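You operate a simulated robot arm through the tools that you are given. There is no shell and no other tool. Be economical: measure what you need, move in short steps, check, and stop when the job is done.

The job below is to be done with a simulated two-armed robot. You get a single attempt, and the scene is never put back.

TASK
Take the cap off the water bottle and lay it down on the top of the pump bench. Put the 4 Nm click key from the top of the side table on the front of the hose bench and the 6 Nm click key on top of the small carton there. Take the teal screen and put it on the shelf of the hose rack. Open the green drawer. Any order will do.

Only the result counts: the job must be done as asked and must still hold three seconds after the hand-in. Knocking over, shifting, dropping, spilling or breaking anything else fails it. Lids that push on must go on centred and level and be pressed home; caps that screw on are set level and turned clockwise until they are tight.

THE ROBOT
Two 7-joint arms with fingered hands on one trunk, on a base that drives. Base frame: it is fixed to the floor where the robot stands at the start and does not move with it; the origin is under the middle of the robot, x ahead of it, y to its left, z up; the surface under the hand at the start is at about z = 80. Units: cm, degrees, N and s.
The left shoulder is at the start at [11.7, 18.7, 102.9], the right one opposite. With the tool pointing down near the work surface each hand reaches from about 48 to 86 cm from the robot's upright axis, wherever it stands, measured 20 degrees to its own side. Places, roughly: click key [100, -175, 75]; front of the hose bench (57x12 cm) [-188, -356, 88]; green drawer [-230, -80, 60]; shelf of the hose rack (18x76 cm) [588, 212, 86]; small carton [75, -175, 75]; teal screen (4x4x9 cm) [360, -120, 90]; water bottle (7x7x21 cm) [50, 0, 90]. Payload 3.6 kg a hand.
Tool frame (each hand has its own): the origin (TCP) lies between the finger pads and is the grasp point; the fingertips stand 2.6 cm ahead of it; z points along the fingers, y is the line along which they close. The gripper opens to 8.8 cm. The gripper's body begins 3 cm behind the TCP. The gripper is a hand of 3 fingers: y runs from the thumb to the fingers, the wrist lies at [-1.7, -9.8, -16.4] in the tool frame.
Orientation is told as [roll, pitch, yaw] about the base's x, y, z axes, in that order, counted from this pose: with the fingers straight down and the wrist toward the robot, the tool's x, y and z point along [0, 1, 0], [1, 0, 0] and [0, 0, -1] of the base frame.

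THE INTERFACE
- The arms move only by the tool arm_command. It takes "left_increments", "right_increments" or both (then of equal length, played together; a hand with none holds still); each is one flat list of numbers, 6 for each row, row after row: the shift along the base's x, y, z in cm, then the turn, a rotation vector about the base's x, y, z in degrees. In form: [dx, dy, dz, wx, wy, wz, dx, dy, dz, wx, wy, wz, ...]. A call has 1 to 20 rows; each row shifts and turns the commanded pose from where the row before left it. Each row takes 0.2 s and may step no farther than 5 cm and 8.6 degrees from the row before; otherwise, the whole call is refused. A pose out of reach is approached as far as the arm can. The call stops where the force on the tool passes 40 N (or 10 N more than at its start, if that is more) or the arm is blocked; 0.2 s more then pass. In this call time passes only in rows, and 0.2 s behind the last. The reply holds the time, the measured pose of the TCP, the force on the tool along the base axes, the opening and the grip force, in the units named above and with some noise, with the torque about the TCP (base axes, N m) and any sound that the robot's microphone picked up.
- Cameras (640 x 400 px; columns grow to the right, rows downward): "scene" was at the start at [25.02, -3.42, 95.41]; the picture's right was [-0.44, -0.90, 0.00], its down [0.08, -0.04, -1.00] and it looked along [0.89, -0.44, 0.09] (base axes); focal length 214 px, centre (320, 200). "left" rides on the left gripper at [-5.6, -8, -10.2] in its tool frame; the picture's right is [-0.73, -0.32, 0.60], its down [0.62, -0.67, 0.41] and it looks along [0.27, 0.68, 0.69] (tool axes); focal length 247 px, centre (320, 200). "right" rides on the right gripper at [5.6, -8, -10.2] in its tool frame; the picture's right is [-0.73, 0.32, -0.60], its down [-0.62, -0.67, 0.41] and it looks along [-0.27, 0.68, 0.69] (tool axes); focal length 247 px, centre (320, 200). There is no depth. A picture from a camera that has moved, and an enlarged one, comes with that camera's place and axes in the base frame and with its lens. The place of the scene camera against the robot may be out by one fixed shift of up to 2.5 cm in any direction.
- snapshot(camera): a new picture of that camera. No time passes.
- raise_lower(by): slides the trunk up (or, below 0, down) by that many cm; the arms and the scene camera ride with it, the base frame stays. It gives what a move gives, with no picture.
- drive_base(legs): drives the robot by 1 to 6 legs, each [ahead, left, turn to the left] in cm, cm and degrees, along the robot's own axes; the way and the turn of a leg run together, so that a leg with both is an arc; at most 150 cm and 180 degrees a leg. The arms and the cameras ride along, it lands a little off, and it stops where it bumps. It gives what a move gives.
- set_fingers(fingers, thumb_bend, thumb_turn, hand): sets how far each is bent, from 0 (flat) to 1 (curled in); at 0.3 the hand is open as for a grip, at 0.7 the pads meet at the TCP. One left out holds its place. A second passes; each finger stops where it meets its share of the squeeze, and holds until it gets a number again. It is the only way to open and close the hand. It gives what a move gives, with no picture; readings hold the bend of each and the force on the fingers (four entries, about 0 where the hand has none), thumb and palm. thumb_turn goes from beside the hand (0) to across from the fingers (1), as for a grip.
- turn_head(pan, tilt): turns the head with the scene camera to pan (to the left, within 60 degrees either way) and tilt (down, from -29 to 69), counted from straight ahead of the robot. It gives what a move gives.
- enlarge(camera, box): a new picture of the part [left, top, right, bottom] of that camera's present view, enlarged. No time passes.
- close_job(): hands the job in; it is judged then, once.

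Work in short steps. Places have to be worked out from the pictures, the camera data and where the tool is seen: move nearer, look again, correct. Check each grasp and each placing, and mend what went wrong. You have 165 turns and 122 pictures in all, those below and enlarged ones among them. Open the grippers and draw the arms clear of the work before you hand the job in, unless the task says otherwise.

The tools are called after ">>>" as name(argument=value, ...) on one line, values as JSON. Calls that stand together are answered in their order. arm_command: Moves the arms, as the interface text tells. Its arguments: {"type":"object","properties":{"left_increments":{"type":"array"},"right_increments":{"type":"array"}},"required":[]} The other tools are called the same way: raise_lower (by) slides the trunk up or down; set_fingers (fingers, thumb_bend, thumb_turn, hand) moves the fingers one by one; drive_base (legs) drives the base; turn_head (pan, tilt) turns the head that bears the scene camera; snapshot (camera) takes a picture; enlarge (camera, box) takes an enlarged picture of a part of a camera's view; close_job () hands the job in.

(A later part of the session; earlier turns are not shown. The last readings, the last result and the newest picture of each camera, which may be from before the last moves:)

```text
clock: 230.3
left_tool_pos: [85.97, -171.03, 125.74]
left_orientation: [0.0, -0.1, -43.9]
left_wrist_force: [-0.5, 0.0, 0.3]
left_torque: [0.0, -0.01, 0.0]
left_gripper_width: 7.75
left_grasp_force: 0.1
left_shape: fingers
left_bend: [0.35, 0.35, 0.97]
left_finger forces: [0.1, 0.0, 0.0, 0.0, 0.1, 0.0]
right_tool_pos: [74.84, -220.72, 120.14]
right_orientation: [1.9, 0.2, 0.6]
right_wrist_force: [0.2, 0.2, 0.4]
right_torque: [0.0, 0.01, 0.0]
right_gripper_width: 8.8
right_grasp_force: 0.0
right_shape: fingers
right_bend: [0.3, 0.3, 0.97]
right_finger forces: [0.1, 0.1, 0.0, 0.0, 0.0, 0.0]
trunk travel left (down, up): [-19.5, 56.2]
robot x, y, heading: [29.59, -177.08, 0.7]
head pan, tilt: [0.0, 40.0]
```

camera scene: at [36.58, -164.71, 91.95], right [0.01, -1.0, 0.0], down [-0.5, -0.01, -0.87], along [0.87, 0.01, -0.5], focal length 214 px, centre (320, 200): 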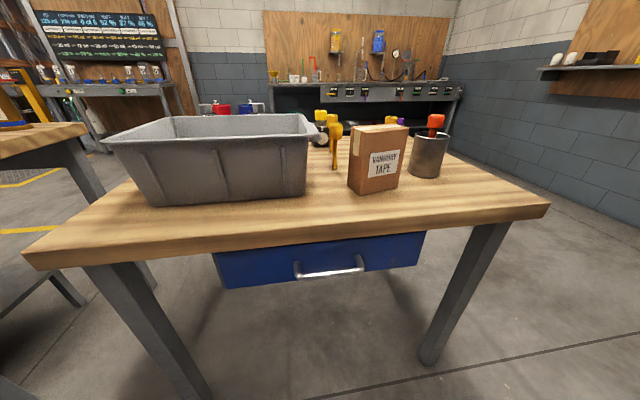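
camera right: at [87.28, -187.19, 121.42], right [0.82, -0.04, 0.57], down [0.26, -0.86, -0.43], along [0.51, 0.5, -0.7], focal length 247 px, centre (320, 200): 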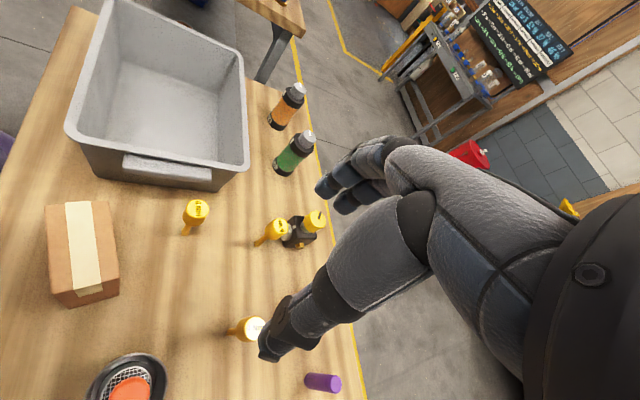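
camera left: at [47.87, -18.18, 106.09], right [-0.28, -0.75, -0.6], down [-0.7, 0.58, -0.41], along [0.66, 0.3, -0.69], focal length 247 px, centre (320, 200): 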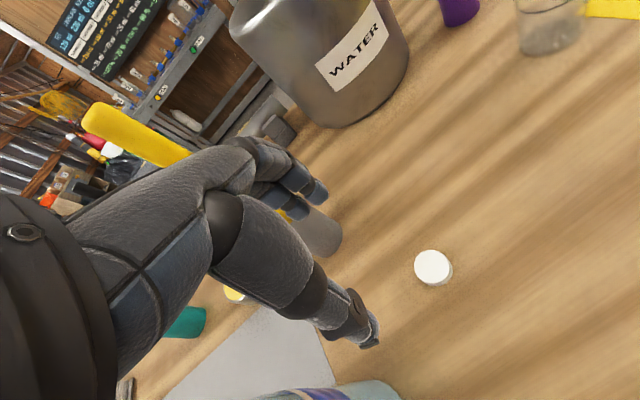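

Move the left hand above key 6 with yaw −76.

>>> arm_command(left_increments=[3, 0.5, -3.5, 0, 0, -8, 3, 0.5, -3.5, 0, 0, -8, 3, 0.5, -3.5, 0, 0, -8, 3, 0.5, -3.5, 0, 0, -8, 3, 0.5, -3.5, 0, 0, 0, 3, 0.5, -3.5, 0, 0, 0, 3, 0.5, -3.5, 0, 0, 0, 0, 0, -3.5, 0, 0, 0])

>>> snapshot(camera="left")

```text
clock: 232.1
left_tool_pos: [99.86, -166.16, 95.35]
left_orientation: [-0.1, -0.3, -75.8]
left_wrist_force: [-0.3, -0.4, -0.7]
left_torque: [-0.01, 0.05, -0.01]
left_gripper_width: 7.75
left_grasp_force: 0.2
left_shape: fingers
left_bend: [0.35, 0.35, 0.97]
left_finger forces: [0.0, 0.1, 0.0, 0.0, 0.1, 0.1]
left hand out of reach, approached as far as the arm can: row 4, 5, 6, 7
right_tool_pos: [75.04, -220.63, 120.15]
right_orientation: [1.8, 0.3, 0.6]
right_wrist_force: [-0.2, -0.7, -0.8]
right_torque: [-0.02, 0.02, 0.01]
right_gripper_width: 8.82
right_grasp_force: 0.0
right_shape: fingers
right_bend: [0.3, 0.3, 0.97]
right_finger forces: [0.1, 0.0, 0.0, 0.0, 0.0, 0.1]
trunk travel left (down, up): [-19.5, 56.2]
robot x, y, heading: [29.37, -176.99, 0.9]
head pan, tilt: [0.0, 40.0]
```

```text
40 pictures are left
camera left: at [92.41, -159.65, 105.54], right [-0.79, 0.13, -0.6], down [0.44, 0.8, -0.41], along [0.42, -0.59, -0.69], focal length 247 px, centre (320, 200)
```

left: 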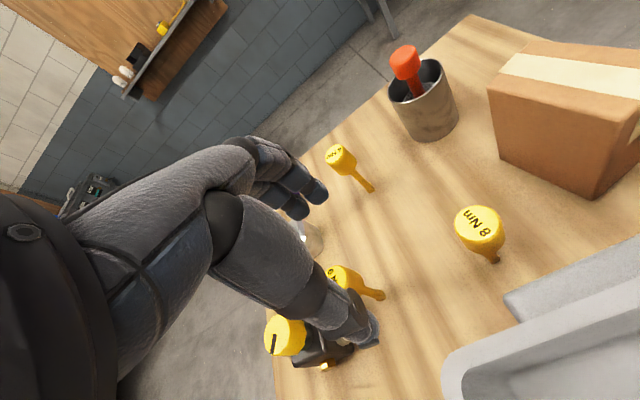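

Parallax gives knob tops at z≈82.5, key 6 ≈(105.9,-168.5). I need ~6 cm more reach: raise the hand, drive 5 cm ahead and lower the trunk 10.

>>> arm_command(left_increments=[-2, 0, 4, 0, 0, 0, -2, 0, 4, 0, 0, 0, 0, 0, 4, 0, 0, 0])

>>> drive_base(legs=[[5, 0, 0]])

>>> raise_lower(by=-10)

>>> arm_command(left_increments=[0, 0, 0, 0, 0, 0])

```text
clock: 232.9
left_tool_pos: [95.78, -166.24, 107.39]
left_orientation: [-0.1, -0.1, -75.9]
left_wrist_force: [-0.6, -0.3, -0.2]
left_torque: [0.01, 0.0, -0.01]
left_gripper_width: 7.75
left_grasp_force: 0.1
left_shape: fingers
left_bend: [0.35, 0.35, 0.97]
left_finger forces: [0.0, 0.0, 0.0, 0.0, 0.1, 0.0]
right_tool_pos: [74.88, -220.63, 120.34]
right_orientation: [1.8, 0.2, 0.6]
right_wrist_force: [-0.5, 1.1, -0.3]
right_torque: [0.01, 0.0, 0.02]
right_gripper_width: 8.81
right_grasp_force: 0.0
right_shape: fingers
right_bend: [0.3, 0.3, 0.97]
right_finger forces: [0.0, 0.0, 0.0, 0.0, 0.0, 0.1]
trunk travel left (down, up): [-19.5, 56.2]
robot x, y, heading: [29.42, -177.07, 0.9]
head pan, tilt: [0.0, 40.0]
```

```text
clock: 233.9
left_tool_pos: [100.97, -165.99, 107.32]
left_orientation: [-0.1, -0.1, -75.9]
left_wrist_force: [0.3, 0.3, 0.3]
left_torque: [0.0, 0.0, 0.01]
left_gripper_width: 7.72
left_grasp_force: 0.0
left_shape: fingers
left_bend: [0.35, 0.35, 0.97]
left_finger forces: [0.0, 0.0, 0.1, 0.0, 0.1, 0.1]
right_tool_pos: [80.08, -220.65, 120.09]
right_orientation: [1.8, 0.2, 0.6]
right_wrist_force: [0.4, -0.4, 0.1]
right_torque: [0.02, 0.04, 0.0]
right_gripper_width: 8.81
right_grasp_force: 0.0
right_shape: fingers
right_bend: [0.3, 0.3, 0.97]
right_finger forces: [0.0, 0.1, 0.0, 0.1, 0.0, 0.0]
trunk travel left (down, up): [-19.5, 56.2]
robot x, y, heading: [34.43, -176.71, 0.8]
head pan, tilt: [0.0, 40.0]
```

```text
clock: 235.2
left_tool_pos: [100.7, -166.14, 97.45]
left_orientation: [0.0, -0.1, -75.9]
left_wrist_force: [-0.9, -0.4, -0.8]
left_torque: [0.01, -0.01, -0.03]
left_gripper_width: 7.76
left_grasp_force: 0.1
left_shape: fingers
left_bend: [0.35, 0.35, 0.97]
left_finger forces: [0.0, 0.0, 0.1, 0.0, 0.1, 0.0]
right_tool_pos: [79.77, -220.67, 110.34]
right_orientation: [1.8, 0.3, 0.6]
right_wrist_force: [-0.4, 0.6, 0.0]
right_torque: [-0.03, -0.01, 0.0]
right_gripper_width: 8.83
right_grasp_force: 0.1
right_shape: fingers
right_bend: [0.3, 0.3, 0.97]
right_finger forces: [0.0, 0.0, 0.1, 0.0, 0.0, 0.1]
trunk travel left (down, up): [-9.5, 66.2]
robot x, y, heading: [34.35, -176.81, 0.7]
head pan, tilt: [0.0, 40.0]
```

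```text
clock: 235.6
left_tool_pos: [100.69, -166.11, 97.26]
left_orientation: [-0.1, -0.1, -75.9]
left_wrist_force: [-0.3, 0.2, 0.5]
left_torque: [0.01, 0.0, 0.02]
left_gripper_width: 7.76
left_grasp_force: 0.1
left_shape: fingers
left_bend: [0.35, 0.35, 0.97]
left_finger forces: [0.0, 0.0, 0.0, 0.0, 0.1, 0.0]
right_tool_pos: [79.89, -220.68, 110.28]
right_orientation: [1.8, 0.2, 0.6]
right_wrist_force: [-0.7, -1.1, -0.1]
right_torque: [-0.01, -0.01, -0.02]
right_gripper_width: 8.84
right_grasp_force: 0.0
right_shape: fingers
right_bend: [0.3, 0.3, 0.97]
right_finger forces: [0.1, 0.0, 0.0, 0.0, 0.0, 0.0]
trunk travel left (down, up): [-9.5, 66.2]
robot x, y, heading: [34.05, -176.73, 0.9]
head pan, tilt: [0.0, 40.0]
```

Move above key 6 and take a picture.

>>> arm_command(left_increments=[2, -1, 0, 0, 0, 0, 2, -1, 0, 0, 0, 0, 1.2, -0.4, -2, 0, 0, 0, 0, 0, -2, 0, 0, 0])

>>> snapshot(camera="left")

```text
clock: 236.6
left_tool_pos: [106.02, -168.4, 93.37]
left_orientation: [0.0, -0.1, -75.9]
left_wrist_force: [0.0, -0.6, 0.0]
left_torque: [0.05, -0.01, 0.01]
left_gripper_width: 7.76
left_grasp_force: 0.0
left_shape: fingers
left_bend: [0.35, 0.35, 0.97]
left_finger forces: [0.0, 0.1, 0.1, 0.0, 0.1, 0.0]
right_tool_pos: [79.95, -220.59, 110.25]
right_orientation: [1.9, 0.3, 0.5]
right_wrist_force: [0.2, 0.0, -0.1]
right_torque: [-0.03, -0.02, 0.03]
right_gripper_width: 8.82
right_grasp_force: 0.0
right_shape: fingers
right_bend: [0.3, 0.3, 0.97]
right_finger forces: [0.0, 0.0, 0.1, 0.0, 0.0, 0.0]
trunk travel left (down, up): [-9.5, 66.2]
robot x, y, heading: [34.18, -176.97, 0.8]
head pan, tilt: [0.0, 40.0]
```

```text
39 pictures are left
camera left: at [98.69, -161.99, 103.5], right [-0.79, 0.13, -0.6], down [0.44, 0.8, -0.41], along [0.42, -0.59, -0.69], focal length 247 px, centre (320, 200)
```

left: 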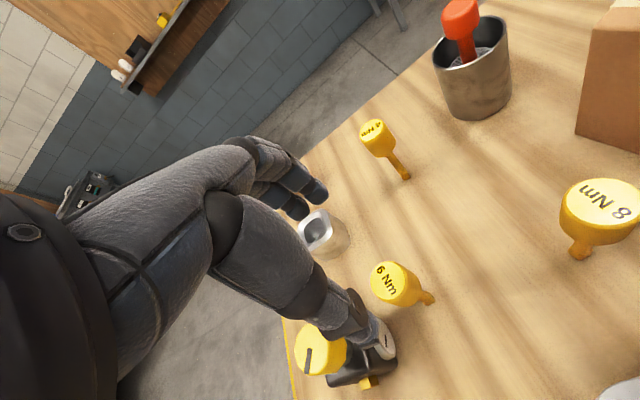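

Key 6 centre ≈(105.9,-168.1). Turn to yaw −50 for clearance from the gauge, centre and lower to just above the knob.

>>> arm_command(left_increments=[-0.1, 0.3, -1, 0, 0, 8.6, 0, 0, -1, 0, 0, 8.6, 0, 0, -2, 0, 0, 8.6, 0, 0, -1.5, 0, 0, 0])

>>> snapshot(camera="left")

```text
clock: 237.6
left_tool_pos: [105.01, -168.92, 90.26]
left_orientation: [1.6, -1.1, -50.0]
left_wrist_force: [0.1, 0.2, -0.1]
left_torque: [-0.03, -0.03, -0.01]
left_gripper_width: 7.76
left_grasp_force: 0.1
left_shape: fingers
left_bend: [0.35, 0.35, 0.97]
left_finger forces: [0.1, 0.0, 0.1, 0.1, 0.1, 0.1]
right_tool_pos: [78.65, -221.32, 110.73]
right_orientation: [2.3, -0.5, 0.6]
right_wrist_force: [-0.3, 0.5, -1.2]
right_torque: [0.01, -0.01, -0.01]
right_gripper_width: 8.83
right_grasp_force: 0.0
right_shape: fingers
right_bend: [0.3, 0.3, 0.97]
right_finger forces: [0.0, 0.0, 0.1, 0.1, 0.1, 0.0]
trunk travel left (down, up): [-9.5, 66.2]
robot x, y, heading: [34.5, -176.66, 0.6]
head pan, tilt: [0.0, 40.0]
```

```text
38 pictures are left
camera left: at [95.3, -166.36, 100.03], right [-0.75, -0.23, -0.62], down [0.06, 0.91, -0.41], along [0.66, -0.34, -0.67], focal length 247 px, centre (320, 200)
```

left: 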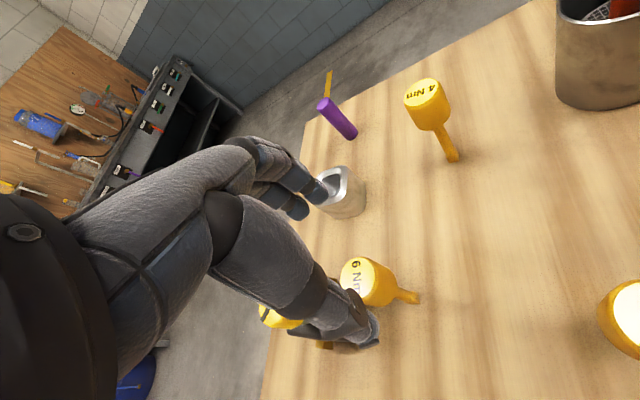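

The whole robot tilted slightly: likely the left forearm/elbow touches the tub. Lift right away and look.

>>> arm_command(left_increments=[0, 0, 2, 0, 0, 0, 0, 0, 2, 0, 0, 0, 0, 0, 1, 0, 0, 0])

>>> turn_head(pan=10, tilt=25)

>>> snapshot(camera="scene")

```text
clock: 238.4
left_tool_pos: [105.9, -167.99, 92.53]
left_orientation: [-0.2, -0.1, -50.2]
left_wrist_force: [0.2, 0.8, -0.7]
left_torque: [-0.01, -0.01, 0.01]
left_gripper_width: 7.75
left_grasp_force: 0.0
left_shape: fingers
left_bend: [0.35, 0.35, 0.97]
left_finger forces: [0.1, 0.1, 0.0, 0.0, 0.0, 0.1]
right_tool_pos: [79.79, -220.54, 110.07]
right_orientation: [1.9, 0.3, 0.6]
right_wrist_force: [0.4, 0.0, 0.4]
right_torque: [-0.01, -0.02, 0.03]
right_gripper_width: 8.8
right_grasp_force: 0.1
right_shape: fingers
right_bend: [0.3, 0.3, 0.97]
right_finger forces: [0.0, 0.1, 0.1, 0.0, 0.0, 0.0]
trunk travel left (down, up): [-9.5, 66.2]
robot x, y, heading: [34.56, -177.05, 1.0]
head pan, tilt: [0.0, 40.0]
```

```text
clock: 239.2
left_tool_pos: [105.87, -168.06, 92.67]
left_orientation: [-0.1, -0.1, -50.1]
left_wrist_force: [0.1, -0.2, -0.6]
left_torque: [0.0, -0.01, 0.0]
left_gripper_width: 7.75
left_grasp_force: 0.1
left_shape: fingers
left_bend: [0.35, 0.35, 0.97]
left_finger forces: [0.1, 0.0, 0.0, 0.0, 0.0, 0.1]
right_tool_pos: [79.82, -220.66, 110.19]
right_orientation: [1.8, 0.2, 0.5]
right_wrist_force: [0.0, 0.5, -0.3]
right_torque: [-0.02, 0.0, 0.0]
right_gripper_width: 8.82
right_grasp_force: 0.0
right_shape: fingers
right_bend: [0.3, 0.3, 0.97]
right_finger forces: [0.1, 0.0, 0.1, 0.0, 0.0, 0.0]
trunk travel left (down, up): [-9.5, 66.2]
robot x, y, heading: [34.55, -177.1, 0.8]
head pan, tilt: [10.0, 25.0]
```

```text
37 pictures are left
camera scene: at [62.32, -174.52, 81.76], right [0.19, -0.98, 0.0], down [-0.42, -0.08, -0.91], along [0.89, 0.17, -0.42], focal length 214 px, centre (320, 200)
```

scene: 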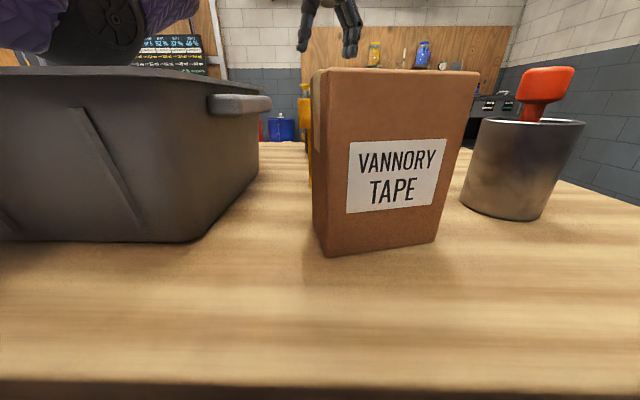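

The left elbow hovers right on the tub rim. Raise the trunk by 15 (hand rides up), move the base 4 cm ahead, and come down again from higher.

>>> raise_lower(by=15)

>>> drive_base(legs=[[4, -3, 0]])

>>> arm_command(left_increments=[-1, 1, -3, 0, 0, 0, -1, 1, -3, 0, 0, 0, -1, 1, -3, 0, 0, 0, -1, 0, -3, 0, 0, 0, 0, 0, -3, 0, 0, 0])

>>> snapshot(camera="left")

```text
clock: 240.9
left_tool_pos: [105.94, -168.19, 107.79]
left_orientation: [-0.2, -0.1, -50.0]
left_wrist_force: [-0.3, 0.2, 0.2]
left_torque: [-0.01, -0.02, 0.0]
left_gripper_width: 7.75
left_grasp_force: 0.0
left_shape: fingers
left_bend: [0.35, 0.35, 0.97]
left_finger forces: [0.0, 0.1, 0.1, 0.0, 0.0, 0.0]
right_tool_pos: [80.03, -220.58, 125.09]
right_orientation: [1.7, 0.3, 0.6]
right_wrist_force: [-0.1, -0.4, 0.8]
right_torque: [0.04, -0.02, -0.05]
right_gripper_width: 8.82
right_grasp_force: 0.0
right_shape: fingers
right_bend: [0.3, 0.3, 0.97]
right_finger forces: [0.0, 0.0, 0.1, 0.1, 0.0, 0.0]
trunk travel left (down, up): [-24.5, 51.2]
robot x, y, heading: [33.96, -176.92, 0.8]
head pan, tilt: [10.0, 25.0]
```

```text
clock: 241.8
left_tool_pos: [110.03, -171.21, 107.71]
left_orientation: [-0.2, 0.0, -50.1]
left_wrist_force: [0.3, 0.1, -0.3]
left_torque: [0.04, 0.01, 0.01]
left_gripper_width: 7.75
left_grasp_force: 0.0
left_shape: fingers
left_bend: [0.35, 0.35, 0.97]
left_finger forces: [0.1, 0.0, 0.0, 0.0, 0.0, 0.0]
right_tool_pos: [83.99, -223.86, 125.1]
right_orientation: [2.0, 0.4, 0.7]
right_wrist_force: [-0.1, 0.0, 0.2]
right_torque: [0.02, -0.02, 0.02]
right_gripper_width: 8.81
right_grasp_force: 0.2
right_shape: fingers
right_bend: [0.3, 0.3, 0.97]
right_finger forces: [0.1, 0.0, 0.1, 0.1, 0.0, 0.0]
trunk travel left (down, up): [-24.5, 51.2]
robot x, y, heading: [38.82, -179.86, 0.7]
head pan, tilt: [10.0, 25.0]
```

```text
clock: 243.0
left_tool_pos: [105.88, -168.07, 92.75]
left_orientation: [-0.1, -0.1, -50.1]
left_wrist_force: [-0.5, -0.1, 0.3]
left_torque: [0.02, 0.03, -0.02]
left_gripper_width: 7.74
left_grasp_force: 0.2
left_shape: fingers
left_bend: [0.35, 0.35, 0.97]
left_finger forces: [0.0, 0.1, 0.1, 0.0, 0.1, 0.1]
right_tool_pos: [83.95, -223.56, 125.09]
right_orientation: [1.8, 0.3, 0.6]
right_wrist_force: [0.2, 0.5, 0.5]
right_torque: [0.01, 0.02, 0.01]
right_gripper_width: 8.83
right_grasp_force: 0.1
right_shape: fingers
right_bend: [0.3, 0.3, 0.97]
right_finger forces: [0.0, 0.1, 0.0, 0.0, 0.0, 0.1]
trunk travel left (down, up): [-24.5, 51.2]
robot x, y, heading: [38.33, -179.98, 1.0]
head pan, tilt: [10.0, 25.0]
```

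```text
36 pictures are left
camera left: at [96.55, -165.54, 102.79], right [-0.77, -0.23, -0.6], down [0.05, 0.91, -0.41], along [0.64, -0.35, -0.69], focal length 247 px, centre (320, 200)
```

left: 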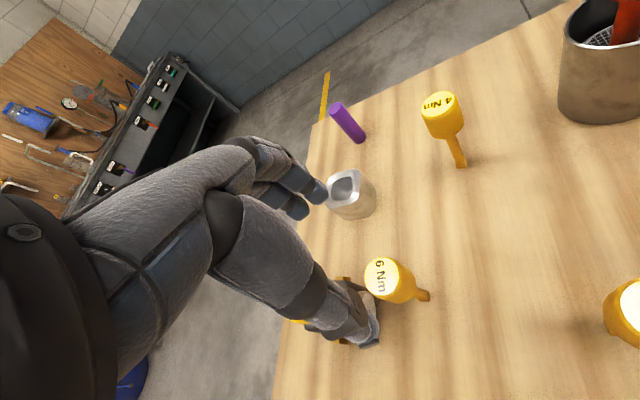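

Aligned. Descend stepwise to TCP z≈82.3, watching forces.

>>> arm_command(left_increments=[0.2, 0, -3, 0, 0, 0, 0, 0, -3, 0, 0, 0, 0, 0, -2, 0, 0, 0])

>>> arm_command(left_increments=[0, 0, -1, 0, 0, 0, 0, 0, -1, 0, 0, 0])

```text
clock: 243.8
left_tool_pos: [106.07, -168.08, 84.75]
left_orientation: [0.0, -0.1, -50.1]
left_wrist_force: [-0.7, 0.6, -0.5]
left_torque: [-0.02, -0.01, 0.01]
left_gripper_width: 7.75
left_grasp_force: 0.0
left_shape: fingers
left_bend: [0.35, 0.35, 0.97]
left_finger forces: [0.0, 0.1, 0.0, 0.1, 0.0, 0.0]
right_tool_pos: [83.97, -223.5, 125.13]
right_orientation: [1.8, 0.2, 0.6]
right_wrist_force: [-0.5, -0.3, 0.3]
right_torque: [0.03, 0.02, -0.02]
right_gripper_width: 8.82
right_grasp_force: 0.1
right_shape: fingers
right_bend: [0.3, 0.3, 0.97]
right_finger forces: [0.0, 0.0, 0.0, 0.1, 0.0, 0.1]
trunk travel left (down, up): [-24.5, 51.2]
robot x, y, heading: [38.2, -179.82, 0.5]
head pan, tilt: [10.0, 25.0]
```

```text
clock: 244.4
left_tool_pos: [105.97, -168.14, 82.9]
left_orientation: [0.0, -0.2, -50.1]
left_wrist_force: [0.4, 0.0, -0.4]
left_torque: [-0.04, 0.01, -0.02]
left_gripper_width: 7.76
left_grasp_force: 0.0
left_shape: fingers
left_bend: [0.35, 0.35, 0.97]
left_finger forces: [0.0, 0.0, 0.0, 0.0, 0.0, 0.0]
right_tool_pos: [83.9, -223.56, 125.17]
right_orientation: [1.8, 0.3, 0.6]
right_wrist_force: [-0.6, 1.0, -0.3]
right_torque: [-0.01, -0.02, -0.01]
right_gripper_width: 8.84
right_grasp_force: 0.1
right_shape: fingers
right_bend: [0.3, 0.3, 0.97]
right_finger forces: [0.1, 0.1, 0.0, 0.0, 0.0, 0.0]
trunk travel left (down, up): [-24.5, 51.2]
robot x, y, heading: [38.54, -180.1, 0.8]
head pan, tilt: [10.0, 25.0]
```

No contact. One more centimetre down, then close gently on the knob and look.

>>> arm_command(left_increments=[0.1, 0, -0.9, 0, 0, 0])

>>> set_fingers(hand="left", fingers=0.56, thumb_bend=0.56)

>>> snapshot(camera="left")

```text
clock: 244.8
left_tool_pos: [106.16, -168.0, 81.95]
left_orientation: [-0.1, -0.1, -50.2]
left_wrist_force: [0.3, -0.1, 0.7]
left_torque: [0.0, 0.0, -0.02]
left_gripper_width: 7.76
left_grasp_force: 0.0
left_shape: fingers
left_bend: [0.35, 0.35, 0.97]
left_finger forces: [0.0, 0.0, 0.1, 0.1, 0.0, 0.0]
right_tool_pos: [83.92, -223.68, 125.14]
right_orientation: [1.8, 0.4, 0.6]
right_wrist_force: [0.3, 0.1, 0.0]
right_torque: [0.01, 0.01, 0.01]
right_gripper_width: 8.83
right_grasp_force: 0.1
right_shape: fingers
right_bend: [0.3, 0.3, 0.97]
right_finger forces: [0.0, 0.1, 0.0, 0.0, 0.0, 0.0]
trunk travel left (down, up): [-24.5, 51.2]
robot x, y, heading: [38.25, -180.22, 1.0]
head pan, tilt: [10.0, 25.0]
```

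```text
clock: 245.8
left_tool_pos: [106.16, -168.05, 81.95]
left_orientation: [-0.1, -0.2, -50.1]
left_wrist_force: [0.4, -0.1, -1.0]
left_torque: [-0.02, -0.01, 0.03]
left_gripper_width: 3.25
left_grasp_force: 0.0
left_shape: fingers
left_bend: [0.56, 0.56, 0.97]
left_finger forces: [0.1, 0.0, 0.0, 0.1, 0.1, 0.0]
right_tool_pos: [83.84, -223.68, 125.24]
right_orientation: [1.9, 0.3, 0.6]
right_wrist_force: [0.4, 0.1, 1.2]
right_torque: [-0.04, 0.01, 0.0]
right_gripper_width: 8.8
right_grasp_force: 0.0
right_shape: fingers
right_bend: [0.3, 0.3, 0.97]
right_finger forces: [0.0, 0.0, 0.0, 0.0, 0.0, 0.0]
trunk travel left (down, up): [-24.5, 51.2]
robot x, y, heading: [38.28, -179.98, 0.8]
head pan, tilt: [10.0, 25.0]
```

```text
35 pictures are left
camera left: at [96.76, -165.51, 92.13], right [-0.77, -0.23, -0.6], down [0.05, 0.91, -0.41], along [0.64, -0.35, -0.69], focal length 247 px, centre (320, 200)
```

left: 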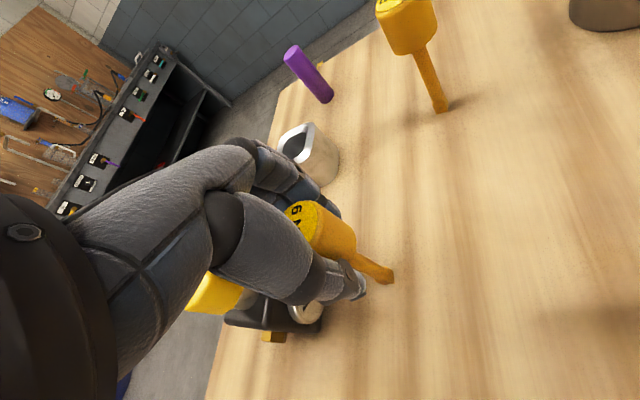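

The knob is between the pads, no contact yet. Close further.

>>> set_fingers(hand="left", fingers=0.64, thumb_bend=0.64)

>>> set_fingers(hand="left", fingers=0.74, thumb_bend=0.74)

>>> arm_command(left_increments=[0, 0, 0.5, 0, 0, 0, 0, 0, 1.5, 0, 0, 0, 0, 0, 3, 0, 0, 0, 0, 0, 4, 0, 0, 0, 0, 0, 4, 0, 0, 0])

>>> snapshot(camera="left")

```text
clock: 246.8
left_tool_pos: [106.24, -168.1, 82.02]
left_orientation: [-0.1, -0.1, -50.1]
left_wrist_force: [0.1, -0.1, -0.5]
left_torque: [-0.03, -0.01, 0.0]
left_gripper_width: 2.78
left_grasp_force: 6.7
left_shape: fingers
left_bend: [0.6, 0.58, 0.97]
left_finger forces: [6.1, 0.1, 0.0, 0.0, 6.2, 0.0]
right_tool_pos: [83.92, -223.53, 125.24]
right_orientation: [1.8, 0.3, 0.6]
right_wrist_force: [-0.3, 0.2, 0.3]
right_torque: [0.0, 0.05, 0.02]
right_gripper_width: 8.82
right_grasp_force: 0.0
right_shape: fingers
right_bend: [0.3, 0.3, 0.97]
right_finger forces: [0.0, 0.1, 0.0, 0.1, 0.0, 0.0]
trunk travel left (down, up): [-24.5, 51.2]
robot x, y, heading: [38.11, -179.77, 0.9]
head pan, tilt: [10.0, 25.0]
```

```text
clock: 247.8
left_tool_pos: [106.26, -168.17, 81.98]
left_orientation: [0.0, -0.2, -50.1]
left_wrist_force: [0.2, 0.4, 0.1]
left_torque: [0.01, -0.01, -0.02]
left_gripper_width: 2.57
left_grasp_force: 16.6
left_shape: fingers
left_bend: [0.63, 0.58, 0.97]
left_finger forces: [15.7, 1.0, 0.0, 0.0, 16.5, 0.0]
right_tool_pos: [83.99, -223.61, 125.24]
right_orientation: [1.8, 0.3, 0.6]
right_wrist_force: [-0.1, -0.7, 0.8]
right_torque: [0.01, -0.01, -0.01]
right_gripper_width: 8.8
right_grasp_force: 0.1
right_shape: fingers
right_bend: [0.3, 0.3, 0.97]
right_finger forces: [0.0, 0.0, 0.0, 0.1, 0.0, 0.0]
trunk travel left (down, up): [-24.5, 51.2]
robot x, y, heading: [38.62, -180.03, 0.8]
head pan, tilt: [10.0, 25.0]
```

```text
clock: 249.0
left_tool_pos: [106.31, -168.28, 94.95]
left_orientation: [0.0, -0.1, -50.1]
left_wrist_force: [-0.2, -0.6, -0.8]
left_torque: [-0.02, -0.03, 0.05]
left_gripper_width: 2.56
left_grasp_force: 16.6
left_shape: fingers
left_bend: [0.63, 0.58, 0.97]
left_finger forces: [15.7, 0.9, 0.0, 0.0, 16.4, 0.0]
right_tool_pos: [83.82, -223.55, 125.26]
right_orientation: [1.8, 0.2, 0.5]
right_wrist_force: [0.4, -0.4, -0.6]
right_torque: [0.03, -0.02, 0.0]
right_gripper_width: 8.83
right_grasp_force: 0.1
right_shape: fingers
right_bend: [0.3, 0.3, 0.97]
right_finger forces: [0.0, 0.0, 0.1, 0.0, 0.0, 0.1]
trunk travel left (down, up): [-24.5, 51.2]
robot x, y, heading: [38.51, -180.17, 1.0]
head pan, tilt: [10.0, 25.0]
```

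```text
34 pictures are left
camera left: at [96.85, -165.63, 105.1], right [-0.77, -0.23, -0.6], down [0.05, 0.91, -0.41], along [0.64, -0.35, -0.69], focal length 247 px, centre (320, 200)
```

left: 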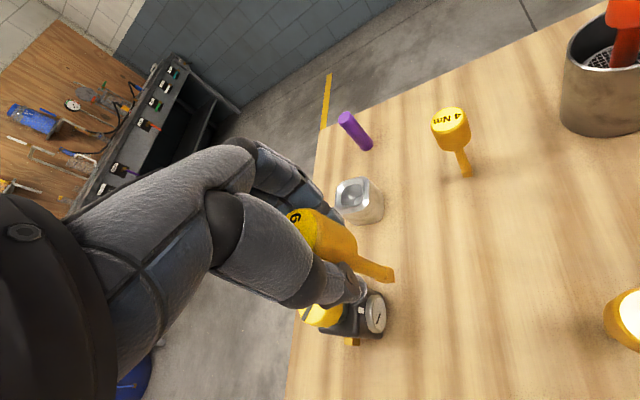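

Key 6 is held upright; its foot is ≈10.4 cm below TCP. Carton top centre ≈(80.7,-176.2), z≈84.5. Raise, back the base, and look from above the carton.

>>> arm_command(left_increments=[-1, 0, 3, 0, 0, 0, -1, 0, 3, 0, 0, 0])

>>> drive_base(legs=[[-20, 0, 0]])

>>> arm_command(left_increments=[-1, -2, 0, 0, 0, 0, -1, -2, 0, 0, 0, 0, -1, -2, 0, 0, 0, 0, -0.5, -2, 0, 0, 0, 0])

>>> snapshot(camera="left")

```text
clock: 249.6
left_tool_pos: [104.22, -168.02, 101.16]
left_orientation: [-0.2, 0.0, -50.1]
left_wrist_force: [-0.3, -0.3, -0.1]
left_torque: [0.02, 0.01, 0.0]
left_gripper_width: 2.58
left_grasp_force: 16.8
left_shape: fingers
left_bend: [0.63, 0.58, 0.97]
left_finger forces: [15.6, 0.9, 0.1, 0.1, 16.3, 0.0]
right_tool_pos: [83.79, -223.63, 125.2]
right_orientation: [1.9, 0.2, 0.6]
right_wrist_force: [0.7, 1.3, 0.5]
right_torque: [0.0, 0.02, -0.02]
right_gripper_width: 8.81
right_grasp_force: 0.1
right_shape: fingers
right_bend: [0.3, 0.3, 0.97]
right_finger forces: [0.0, 0.1, 0.0, 0.1, 0.1, 0.1]
trunk travel left (down, up): [-24.5, 51.2]
robot x, y, heading: [38.56, -179.8, 0.9]
head pan, tilt: [10.0, 25.0]
```

```text
clock: 251.2
left_tool_pos: [83.83, -168.14, 100.93]
left_orientation: [0.0, -0.1, -50.0]
left_wrist_force: [0.4, -0.4, -0.2]
left_torque: [0.03, -0.01, -0.02]
left_gripper_width: 2.56
left_grasp_force: 16.6
left_shape: fingers
left_bend: [0.63, 0.58, 0.97]
left_finger forces: [15.5, 1.0, 0.0, 0.0, 16.3, 0.0]
right_tool_pos: [63.56, -223.72, 125.2]
right_orientation: [1.8, 0.3, 0.7]
right_wrist_force: [-1.0, 1.0, 0.2]
right_torque: [0.02, -0.01, -0.03]
right_gripper_width: 8.81
right_grasp_force: 0.2
right_shape: fingers
right_bend: [0.3, 0.3, 0.97]
right_finger forces: [0.1, 0.1, 0.1, 0.0, 0.1, 0.0]
trunk travel left (down, up): [-24.5, 51.2]
robot x, y, heading: [18.35, -180.47, 0.8]
head pan, tilt: [10.0, 25.0]
```

```text
clock: 252.2
left_tool_pos: [80.34, -176.23, 100.92]
left_orientation: [0.1, -0.1, -50.0]
left_wrist_force: [-0.4, 0.5, -0.9]
left_torque: [0.0, 0.02, -0.01]
left_gripper_width: 2.57
left_grasp_force: 16.5
left_shape: fingers
left_bend: [0.63, 0.58, 0.97]
left_finger forces: [15.7, 1.0, 0.0, 0.0, 16.2, 0.0]
right_tool_pos: [63.76, -223.89, 125.28]
right_orientation: [1.8, 0.4, 0.8]
right_wrist_force: [-0.1, -0.6, 0.1]
right_torque: [-0.03, 0.0, 0.02]
right_gripper_width: 8.83
right_grasp_force: 0.0
right_shape: fingers
right_bend: [0.3, 0.3, 0.97]
right_finger forces: [0.1, 0.0, 0.0, 0.1, 0.0, 0.1]
trunk travel left (down, up): [-24.5, 51.2]
robot x, y, heading: [18.03, -180.34, 0.8]
head pan, tilt: [10.0, 25.0]
```

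```text
33 pictures are left
camera left: at [71.06, -173.7, 110.98], right [-0.77, -0.23, -0.6], down [0.05, 0.91, -0.41], along [0.64, -0.35, -0.69], focal length 247 px, centre (320, 200)
```

left: 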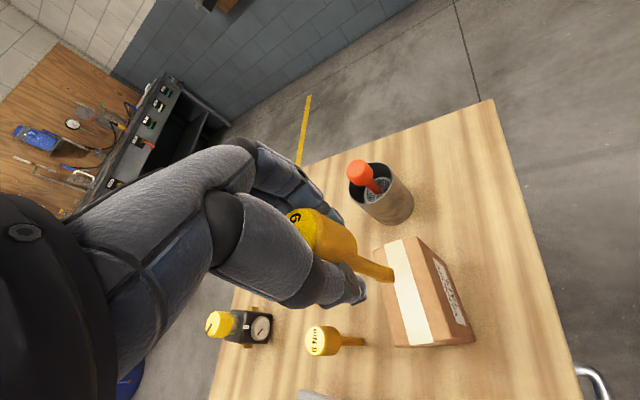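

The key's tip projects where expected (key is vertical) and the carton top centre is ≈(80.9,-176). Adjust and lower toward contact.

>>> arm_command(left_increments=[0.5, 0.2, -2, 0, 0, 0, 0, 0, -2, 0, 0, 0, 0, 0, -1, 0, 0, 0])

>>> arm_command(left_increments=[0, 0, -0.3, 0, 0, 0, 0, 0, -0.3, 0, 0, 0])

>>> snapshot(camera="left")

```text
clock: 253.0
left_tool_pos: [80.88, -176.09, 95.83]
left_orientation: [-0.1, -0.1, -50.1]
left_wrist_force: [-0.2, 0.3, -0.3]
left_torque: [0.0, 0.0, -0.02]
left_gripper_width: 2.55
left_grasp_force: 17.0
left_shape: fingers
left_bend: [0.63, 0.58, 0.97]
left_finger forces: [15.6, 1.0, 0.1, 0.1, 16.2, 0.1]
right_tool_pos: [63.64, -223.82, 125.26]
right_orientation: [1.8, 0.3, 0.7]
right_wrist_force: [-0.2, -0.5, -0.1]
right_torque: [-0.02, -0.03, 0.04]
right_gripper_width: 8.82
right_grasp_force: 0.2
right_shape: fingers
right_bend: [0.3, 0.3, 0.97]
right_finger forces: [0.0, 0.0, 0.0, 0.1, 0.0, 0.0]
trunk travel left (down, up): [-24.5, 51.2]
robot x, y, heading: [18.23, -180.38, 1.1]
head pan, tilt: [10.0, 25.0]
```

```text
clock: 253.6
left_tool_pos: [80.89, -176.05, 95.4]
left_orientation: [-0.1, -0.1, -50.1]
left_wrist_force: [-0.6, 0.2, -1.3]
left_torque: [-0.03, 0.02, 0.02]
left_gripper_width: 2.57
left_grasp_force: 16.2
left_shape: fingers
left_bend: [0.63, 0.58, 0.97]
left_finger forces: [15.6, 1.0, 0.0, 0.1, 16.0, 0.1]
right_tool_pos: [63.77, -223.73, 125.28]
right_orientation: [1.7, 0.3, 0.6]
right_wrist_force: [-0.6, 1.3, 0.9]
right_torque: [-0.01, 0.0, -0.03]
right_gripper_width: 8.83
right_grasp_force: 0.1
right_shape: fingers
right_bend: [0.3, 0.3, 0.97]
right_finger forces: [0.0, 0.0, 0.0, 0.0, 0.0, 0.0]
trunk travel left (down, up): [-24.5, 51.2]
robot x, y, heading: [18.43, -180.41, 0.8]
head pan, tilt: [10.0, 25.0]
```

```text
32 pictures are left
camera left: at [71.54, -173.47, 105.42], right [-0.77, -0.23, -0.6], down [0.05, 0.91, -0.41], along [0.64, -0.35, -0.69], focal length 247 px, centre (320, 200)
```

left: 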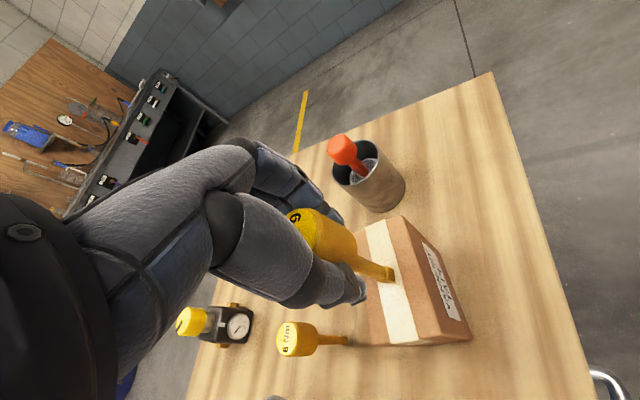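

Tip is over the tape strip, nearly down. Continue in small steps until contact.

>>> arm_command(left_increments=[0, 0, -0.3, 0, 0, 0, 0, 0, -0.2, 0, 0, 0])

>>> arm_command(left_increments=[0, 0, -0.2, 0, 0, 0, 0, 0, -0.2, 0, 0, 0])

>>> arm_command(left_increments=[0, 0, -0.2, 0, 0, 0, 0, 0, -0.2, 0, 0, 0])

```text
clock: 254.2
left_tool_pos: [80.93, -176.09, 94.92]
left_orientation: [-0.1, -0.2, -50.0]
left_wrist_force: [-0.1, -0.3, 0.0]
left_torque: [-0.04, 0.02, 0.03]
left_gripper_width: 2.58
left_grasp_force: 16.4
left_shape: fingers
left_bend: [0.63, 0.58, 0.97]
left_finger forces: [15.6, 1.0, 0.0, 0.0, 16.2, 0.0]
right_tool_pos: [63.65, -223.8, 125.32]
right_orientation: [1.8, 0.3, 0.7]
right_wrist_force: [0.7, -0.1, -0.9]
right_torque: [0.03, 0.01, 0.0]
right_gripper_width: 8.82
right_grasp_force: 0.0
right_shape: fingers
right_bend: [0.3, 0.3, 0.97]
right_finger forces: [0.0, 0.0, 0.0, 0.0, 0.0, 0.0]
trunk travel left (down, up): [-24.5, 51.2]
robot x, y, heading: [18.04, -180.19, 0.6]
head pan, tilt: [10.0, 25.0]
```

```text
clock: 254.8
left_tool_pos: [80.77, -176.02, 94.77]
left_orientation: [0.0, -0.4, -50.0]
left_wrist_force: [-0.2, 0.7, 10.1]
left_torque: [0.08, 0.1, 0.0]
left_gripper_width: 2.51
left_grasp_force: 16.3
left_shape: fingers
left_bend: [0.63, 0.59, 0.98]
left_finger forces: [14.2, 0.9, 0.1, 0.0, 16.5, 0.0]
right_tool_pos: [63.55, -223.8, 125.19]
right_orientation: [1.8, 0.2, 0.7]
right_wrist_force: [0.0, 0.1, -0.6]
right_torque: [0.01, -0.02, 0.01]
right_gripper_width: 8.81
right_grasp_force: 0.1
right_shape: fingers
right_bend: [0.3, 0.3, 0.97]
right_finger forces: [0.1, 0.0, 0.0, 0.0, 0.0, 0.0]
trunk travel left (down, up): [-24.5, 51.2]
robot x, y, heading: [18.22, -180.41, 0.9]
head pan, tilt: [10.0, 25.0]
```

```text
clock: 255.4
left_tool_pos: [81.01, -176.05, 94.02]
left_orientation: [-0.1, -0.1, -50.0]
left_wrist_force: [1.3, 0.9, 3.4]
left_torque: [0.05, 0.03, -0.02]
left_gripper_width: 1.45
left_grasp_force: 11.5
left_shape: fingers
left_bend: [0.72, 0.63, 0.97]
left_finger forces: [9.3, 2.9, 0.1, 0.0, 11.3, 0.1]
right_tool_pos: [63.65, -223.79, 125.3]
right_orientation: [1.9, 0.3, 0.6]
right_wrist_force: [-0.6, 0.7, -0.1]
right_torque: [0.0, 0.02, -0.02]
right_gripper_width: 8.82
right_grasp_force: 0.0
right_shape: fingers
right_bend: [0.3, 0.3, 0.97]
right_finger forces: [0.0, 0.0, 0.0, 0.1, 0.1, 0.0]
trunk travel left (down, up): [-24.5, 51.2]
robot x, y, heading: [18.32, -180.66, 0.9]
head pan, tilt: [10.0, 25.0]
```

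Contact came at 94.8 as predicted, but the last step slipped the knob in the fingers. Look.

>>> snapshot(camera="left")

```text
31 pictures are left
camera left: at [71.52, -173.48, 104.15], right [-0.77, -0.23, -0.6], down [0.05, 0.91, -0.41], along [0.64, -0.35, -0.69], focal length 247 px, centre (320, 200)
```

left: 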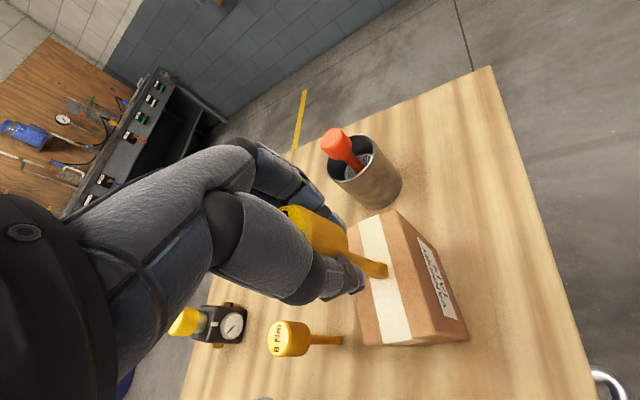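

The fingertips now pinch the shaft below the knob and the key leans slightly. Loosen a little so it can settle upright within the cage of fingers.

>>> set_fingers(hand="left", fingers=0.6, thumb_bend=0.6)

>>> enlarge(camera="left", box=[240, 160, 480, 310])

```text
clock: 256.4
left_tool_pos: [80.98, -176.07, 93.97]
left_orientation: [-0.1, 0.0, -50.0]
left_wrist_force: [0.6, 0.0, -0.2]
left_torque: [-0.01, -0.02, 0.0]
left_gripper_width: 2.32
left_grasp_force: 0.7
left_shape: fingers
left_bend: [0.6, 0.6, 0.97]
left_finger forces: [0.2, 0.0, 0.0, 0.1, 0.2, 0.0]
right_tool_pos: [63.7, -223.74, 125.2]
right_orientation: [1.9, 0.2, 0.7]
right_wrist_force: [-0.5, 0.4, -0.3]
right_torque: [0.04, 0.0, 0.0]
right_gripper_width: 8.8
right_grasp_force: 0.1
right_shape: fingers
right_bend: [0.3, 0.3, 0.97]
right_finger forces: [0.0, 0.1, 0.0, 0.0, 0.0, 0.1]
trunk travel left (down, up): [-24.5, 51.2]
robot x, y, heading: [18.07, -180.29, 0.8]
head pan, tilt: [10.0, 25.0]
```

```text
2.67 times, centred on (360, 235) of left
camera zoom: at [71.55, -173.47, 104.16], right [-0.77, -0.23, -0.6], down [0.05, 0.91, -0.41], along [0.64, -0.35, -0.69], focal length 659 px, centre (213, 107)
```

zoom: 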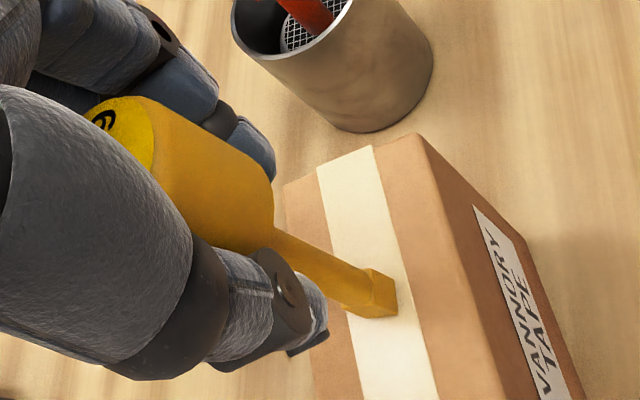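

The key is within ~2.5° of vertical and barely touched. Open further.

>>> set_fingers(hand="left", fingers=0.5, thumb_bend=0.5)

>>> enlarge(camera="left", box=[240, 160, 480, 310])

```text
clock: 257.4
left_tool_pos: [80.92, -176.09, 94.07]
left_orientation: [-0.1, -0.2, -50.0]
left_wrist_force: [-0.1, -0.1, -1.0]
left_torque: [0.01, 0.01, -0.03]
left_gripper_width: 4.42
left_grasp_force: 0.1
left_shape: fingers
left_bend: [0.5, 0.5, 0.97]
left_finger forces: [0.0, 0.1, 0.0, 0.1, 0.1, 0.1]
right_tool_pos: [63.77, -223.77, 125.16]
right_orientation: [1.9, 0.4, 0.7]
right_wrist_force: [-0.7, 0.9, 0.0]
right_torque: [0.0, -0.06, -0.02]
right_gripper_width: 8.83
right_grasp_force: 0.0
right_shape: fingers
right_bend: [0.3, 0.3, 0.97]
right_finger forces: [0.0, 0.0, 0.0, 0.0, 0.0, 0.0]
trunk travel left (down, up): [-24.5, 51.2]
robot x, y, heading: [18.21, -179.97, 0.9]
head pan, tilt: [10.0, 25.0]
```

```text
2.67 times, centred on (360, 235) of left
camera zoom: at [71.55, -173.48, 104.17], right [-0.77, -0.23, -0.6], down [0.05, 0.91, -0.41], along [0.64, -0.35, -0.69], focal length 659 px, centre (213, 107)
```

zoom: 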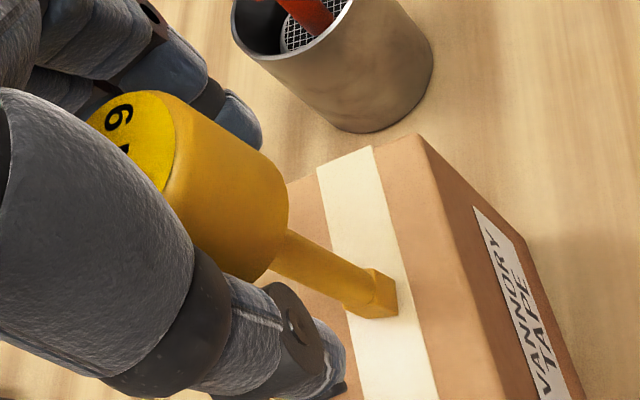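

It stands free on the carton. Open fully and rise straight up.

>>> set_fingers(hand="left", fingers=0.32, thumb_bend=0.32)

>>> arm_command(left_increments=[0, 0, 1, 0, 0, 0, 0, 0, 2, 0, 0, 0, 0, 0, 3, 0, 0, 0, 0, 0, 4, 0, 0, 0, 0, 0, 4, 0, 0, 0])

>>> snapshot(camera="left")

```text
clock: 258.4
left_tool_pos: [80.94, -176.03, 94.05]
left_orientation: [-0.1, 0.0, -50.0]
left_wrist_force: [0.2, -0.1, 0.4]
left_torque: [0.04, 0.02, -0.01]
left_gripper_width: 8.35
left_grasp_force: 0.0
left_shape: fingers
left_bend: [0.32, 0.32, 0.97]
left_finger forces: [0.1, 0.0, 0.0, 0.1, 0.0, 0.0]
right_tool_pos: [63.71, -223.89, 125.2]
right_orientation: [1.8, 0.3, 0.7]
right_wrist_force: [0.4, 0.4, -0.7]
right_torque: [-0.01, 0.01, 0.0]
right_gripper_width: 8.82
right_grasp_force: 0.1
right_shape: fingers
right_bend: [0.3, 0.3, 0.97]
right_finger forces: [0.0, 0.0, 0.0, 0.1, 0.0, 0.1]
trunk travel left (down, up): [-24.5, 51.2]
robot x, y, heading: [18.3, -179.61, 0.9]
head pan, tilt: [10.0, 25.0]
```

```text
clock: 259.6
left_tool_pos: [80.8, -176.29, 108.13]
left_orientation: [-0.1, 0.0, -50.0]
left_wrist_force: [0.1, 0.4, 0.6]
left_torque: [0.03, -0.04, 0.02]
left_gripper_width: 8.4
left_grasp_force: 0.1
left_shape: fingers
left_bend: [0.32, 0.32, 0.97]
left_finger forces: [0.0, 0.0, 0.0, 0.0, 0.1, 0.1]
right_tool_pos: [63.67, -223.86, 125.34]
right_orientation: [1.8, 0.2, 0.7]
right_wrist_force: [0.1, 0.3, -0.9]
right_torque: [0.03, -0.02, 0.03]
right_gripper_width: 8.8
right_grasp_force: 0.2
right_shape: fingers
right_bend: [0.3, 0.3, 0.97]
right_finger forces: [0.0, 0.0, 0.0, 0.0, 0.0, 0.0]
trunk travel left (down, up): [-24.5, 51.2]
robot x, y, heading: [18.04, -180.44, 1.1]
head pan, tilt: [10.0, 25.0]
```

```text
28 pictures are left
camera left: at [71.5, -173.73, 118.28], right [-0.77, -0.23, -0.6], down [0.05, 0.91, -0.41], along [0.64, -0.35, -0.69], focal length 247 px, centre (320, 200)
```

left: 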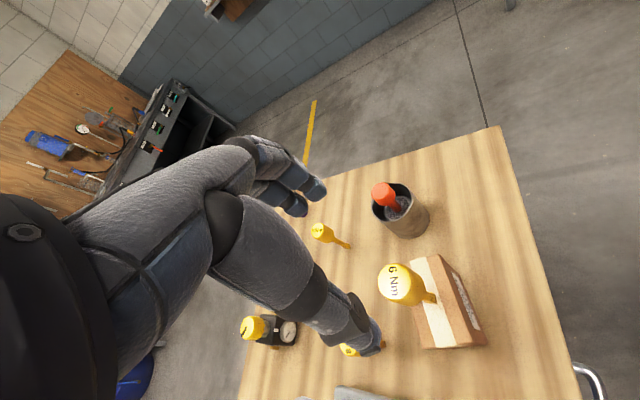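

Key 6 stands on the carton. Next key 4: drive 16 cm ahead with the left hand high, then position over it with yaw −30.

>>> drive_base(legs=[[16, 0, 0]])

>>> arm_command(left_increments=[2, -2, 0, 0, 0, 5, 2, -2, 0, 0, 0, 5, 1, -2, -3, 0, 0, 5, 1, -2.3, -4, 0, 0, 5, 0, 0, -4, 0, 0, 0, 0, 0, -4, 0, 0, 0])

>>> snapshot(camera="left")

```text
clock: 261.1
left_tool_pos: [97.01, -176.23, 108.04]
left_orientation: [-0.1, -0.1, -50.1]
left_wrist_force: [-0.3, 0.0, -1.1]
left_torque: [0.01, 0.02, 0.02]
left_gripper_width: 8.39
left_grasp_force: 0.0
left_shape: fingers
left_bend: [0.32, 0.32, 0.97]
left_finger forces: [0.0, 0.0, 0.0, 0.0, 0.1, 0.0]
right_tool_pos: [79.62, -223.8, 125.07]
right_orientation: [1.8, 0.2, 0.6]
right_wrist_force: [0.4, -0.1, -0.1]
right_torque: [-0.02, -0.01, -0.04]
right_gripper_width: 8.84
right_grasp_force: 0.1
right_shape: fingers
right_bend: [0.3, 0.3, 0.97]
right_finger forces: [0.0, 0.0, 0.1, 0.0, 0.0, 0.0]
trunk travel left (down, up): [-24.5, 51.2]
robot x, y, heading: [33.98, -179.71, 0.7]
head pan, tilt: [10.0, 25.0]
```

```text
clock: 262.4
left_tool_pos: [102.91, -184.29, 93.26]
left_orientation: [-0.2, -0.1, -30.1]
left_wrist_force: [0.2, 0.3, 0.3]
left_torque: [0.0, 0.02, 0.01]
left_gripper_width: 8.37
left_grasp_force: 0.1
left_shape: fingers
left_bend: [0.32, 0.32, 0.97]
left_finger forces: [0.0, 0.0, 0.0, 0.1, 0.1, 0.0]
right_tool_pos: [79.51, -223.65, 125.22]
right_orientation: [1.8, 0.3, 0.7]
right_wrist_force: [0.1, 0.1, -1.2]
right_torque: [-0.02, 0.0, 0.0]
right_gripper_width: 8.81
right_grasp_force: 0.1
right_shape: fingers
right_bend: [0.3, 0.3, 0.97]
right_finger forces: [0.1, 0.0, 0.1, 0.1, 0.0, 0.0]
trunk travel left (down, up): [-24.5, 51.2]
robot x, y, heading: [34.55, -179.91, 0.9]
head pan, tilt: [10.0, 25.0]
```

```text
27 pictures are left
camera left: at [93.12, -185.15, 103.37], right [-0.64, -0.48, -0.6], down [-0.26, 0.87, -0.41], along [0.72, -0.11, -0.69], focal length 247 px, centre (320, 200)
```

left: 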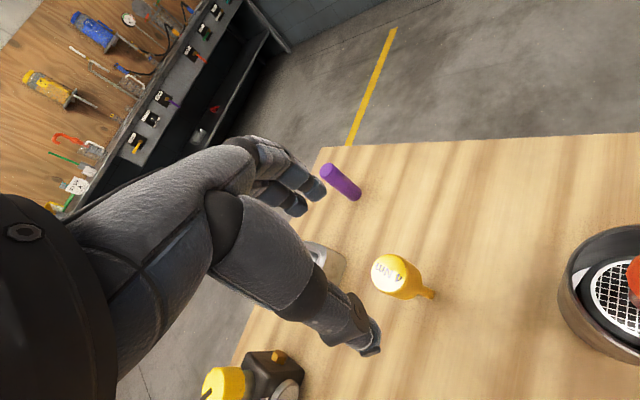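

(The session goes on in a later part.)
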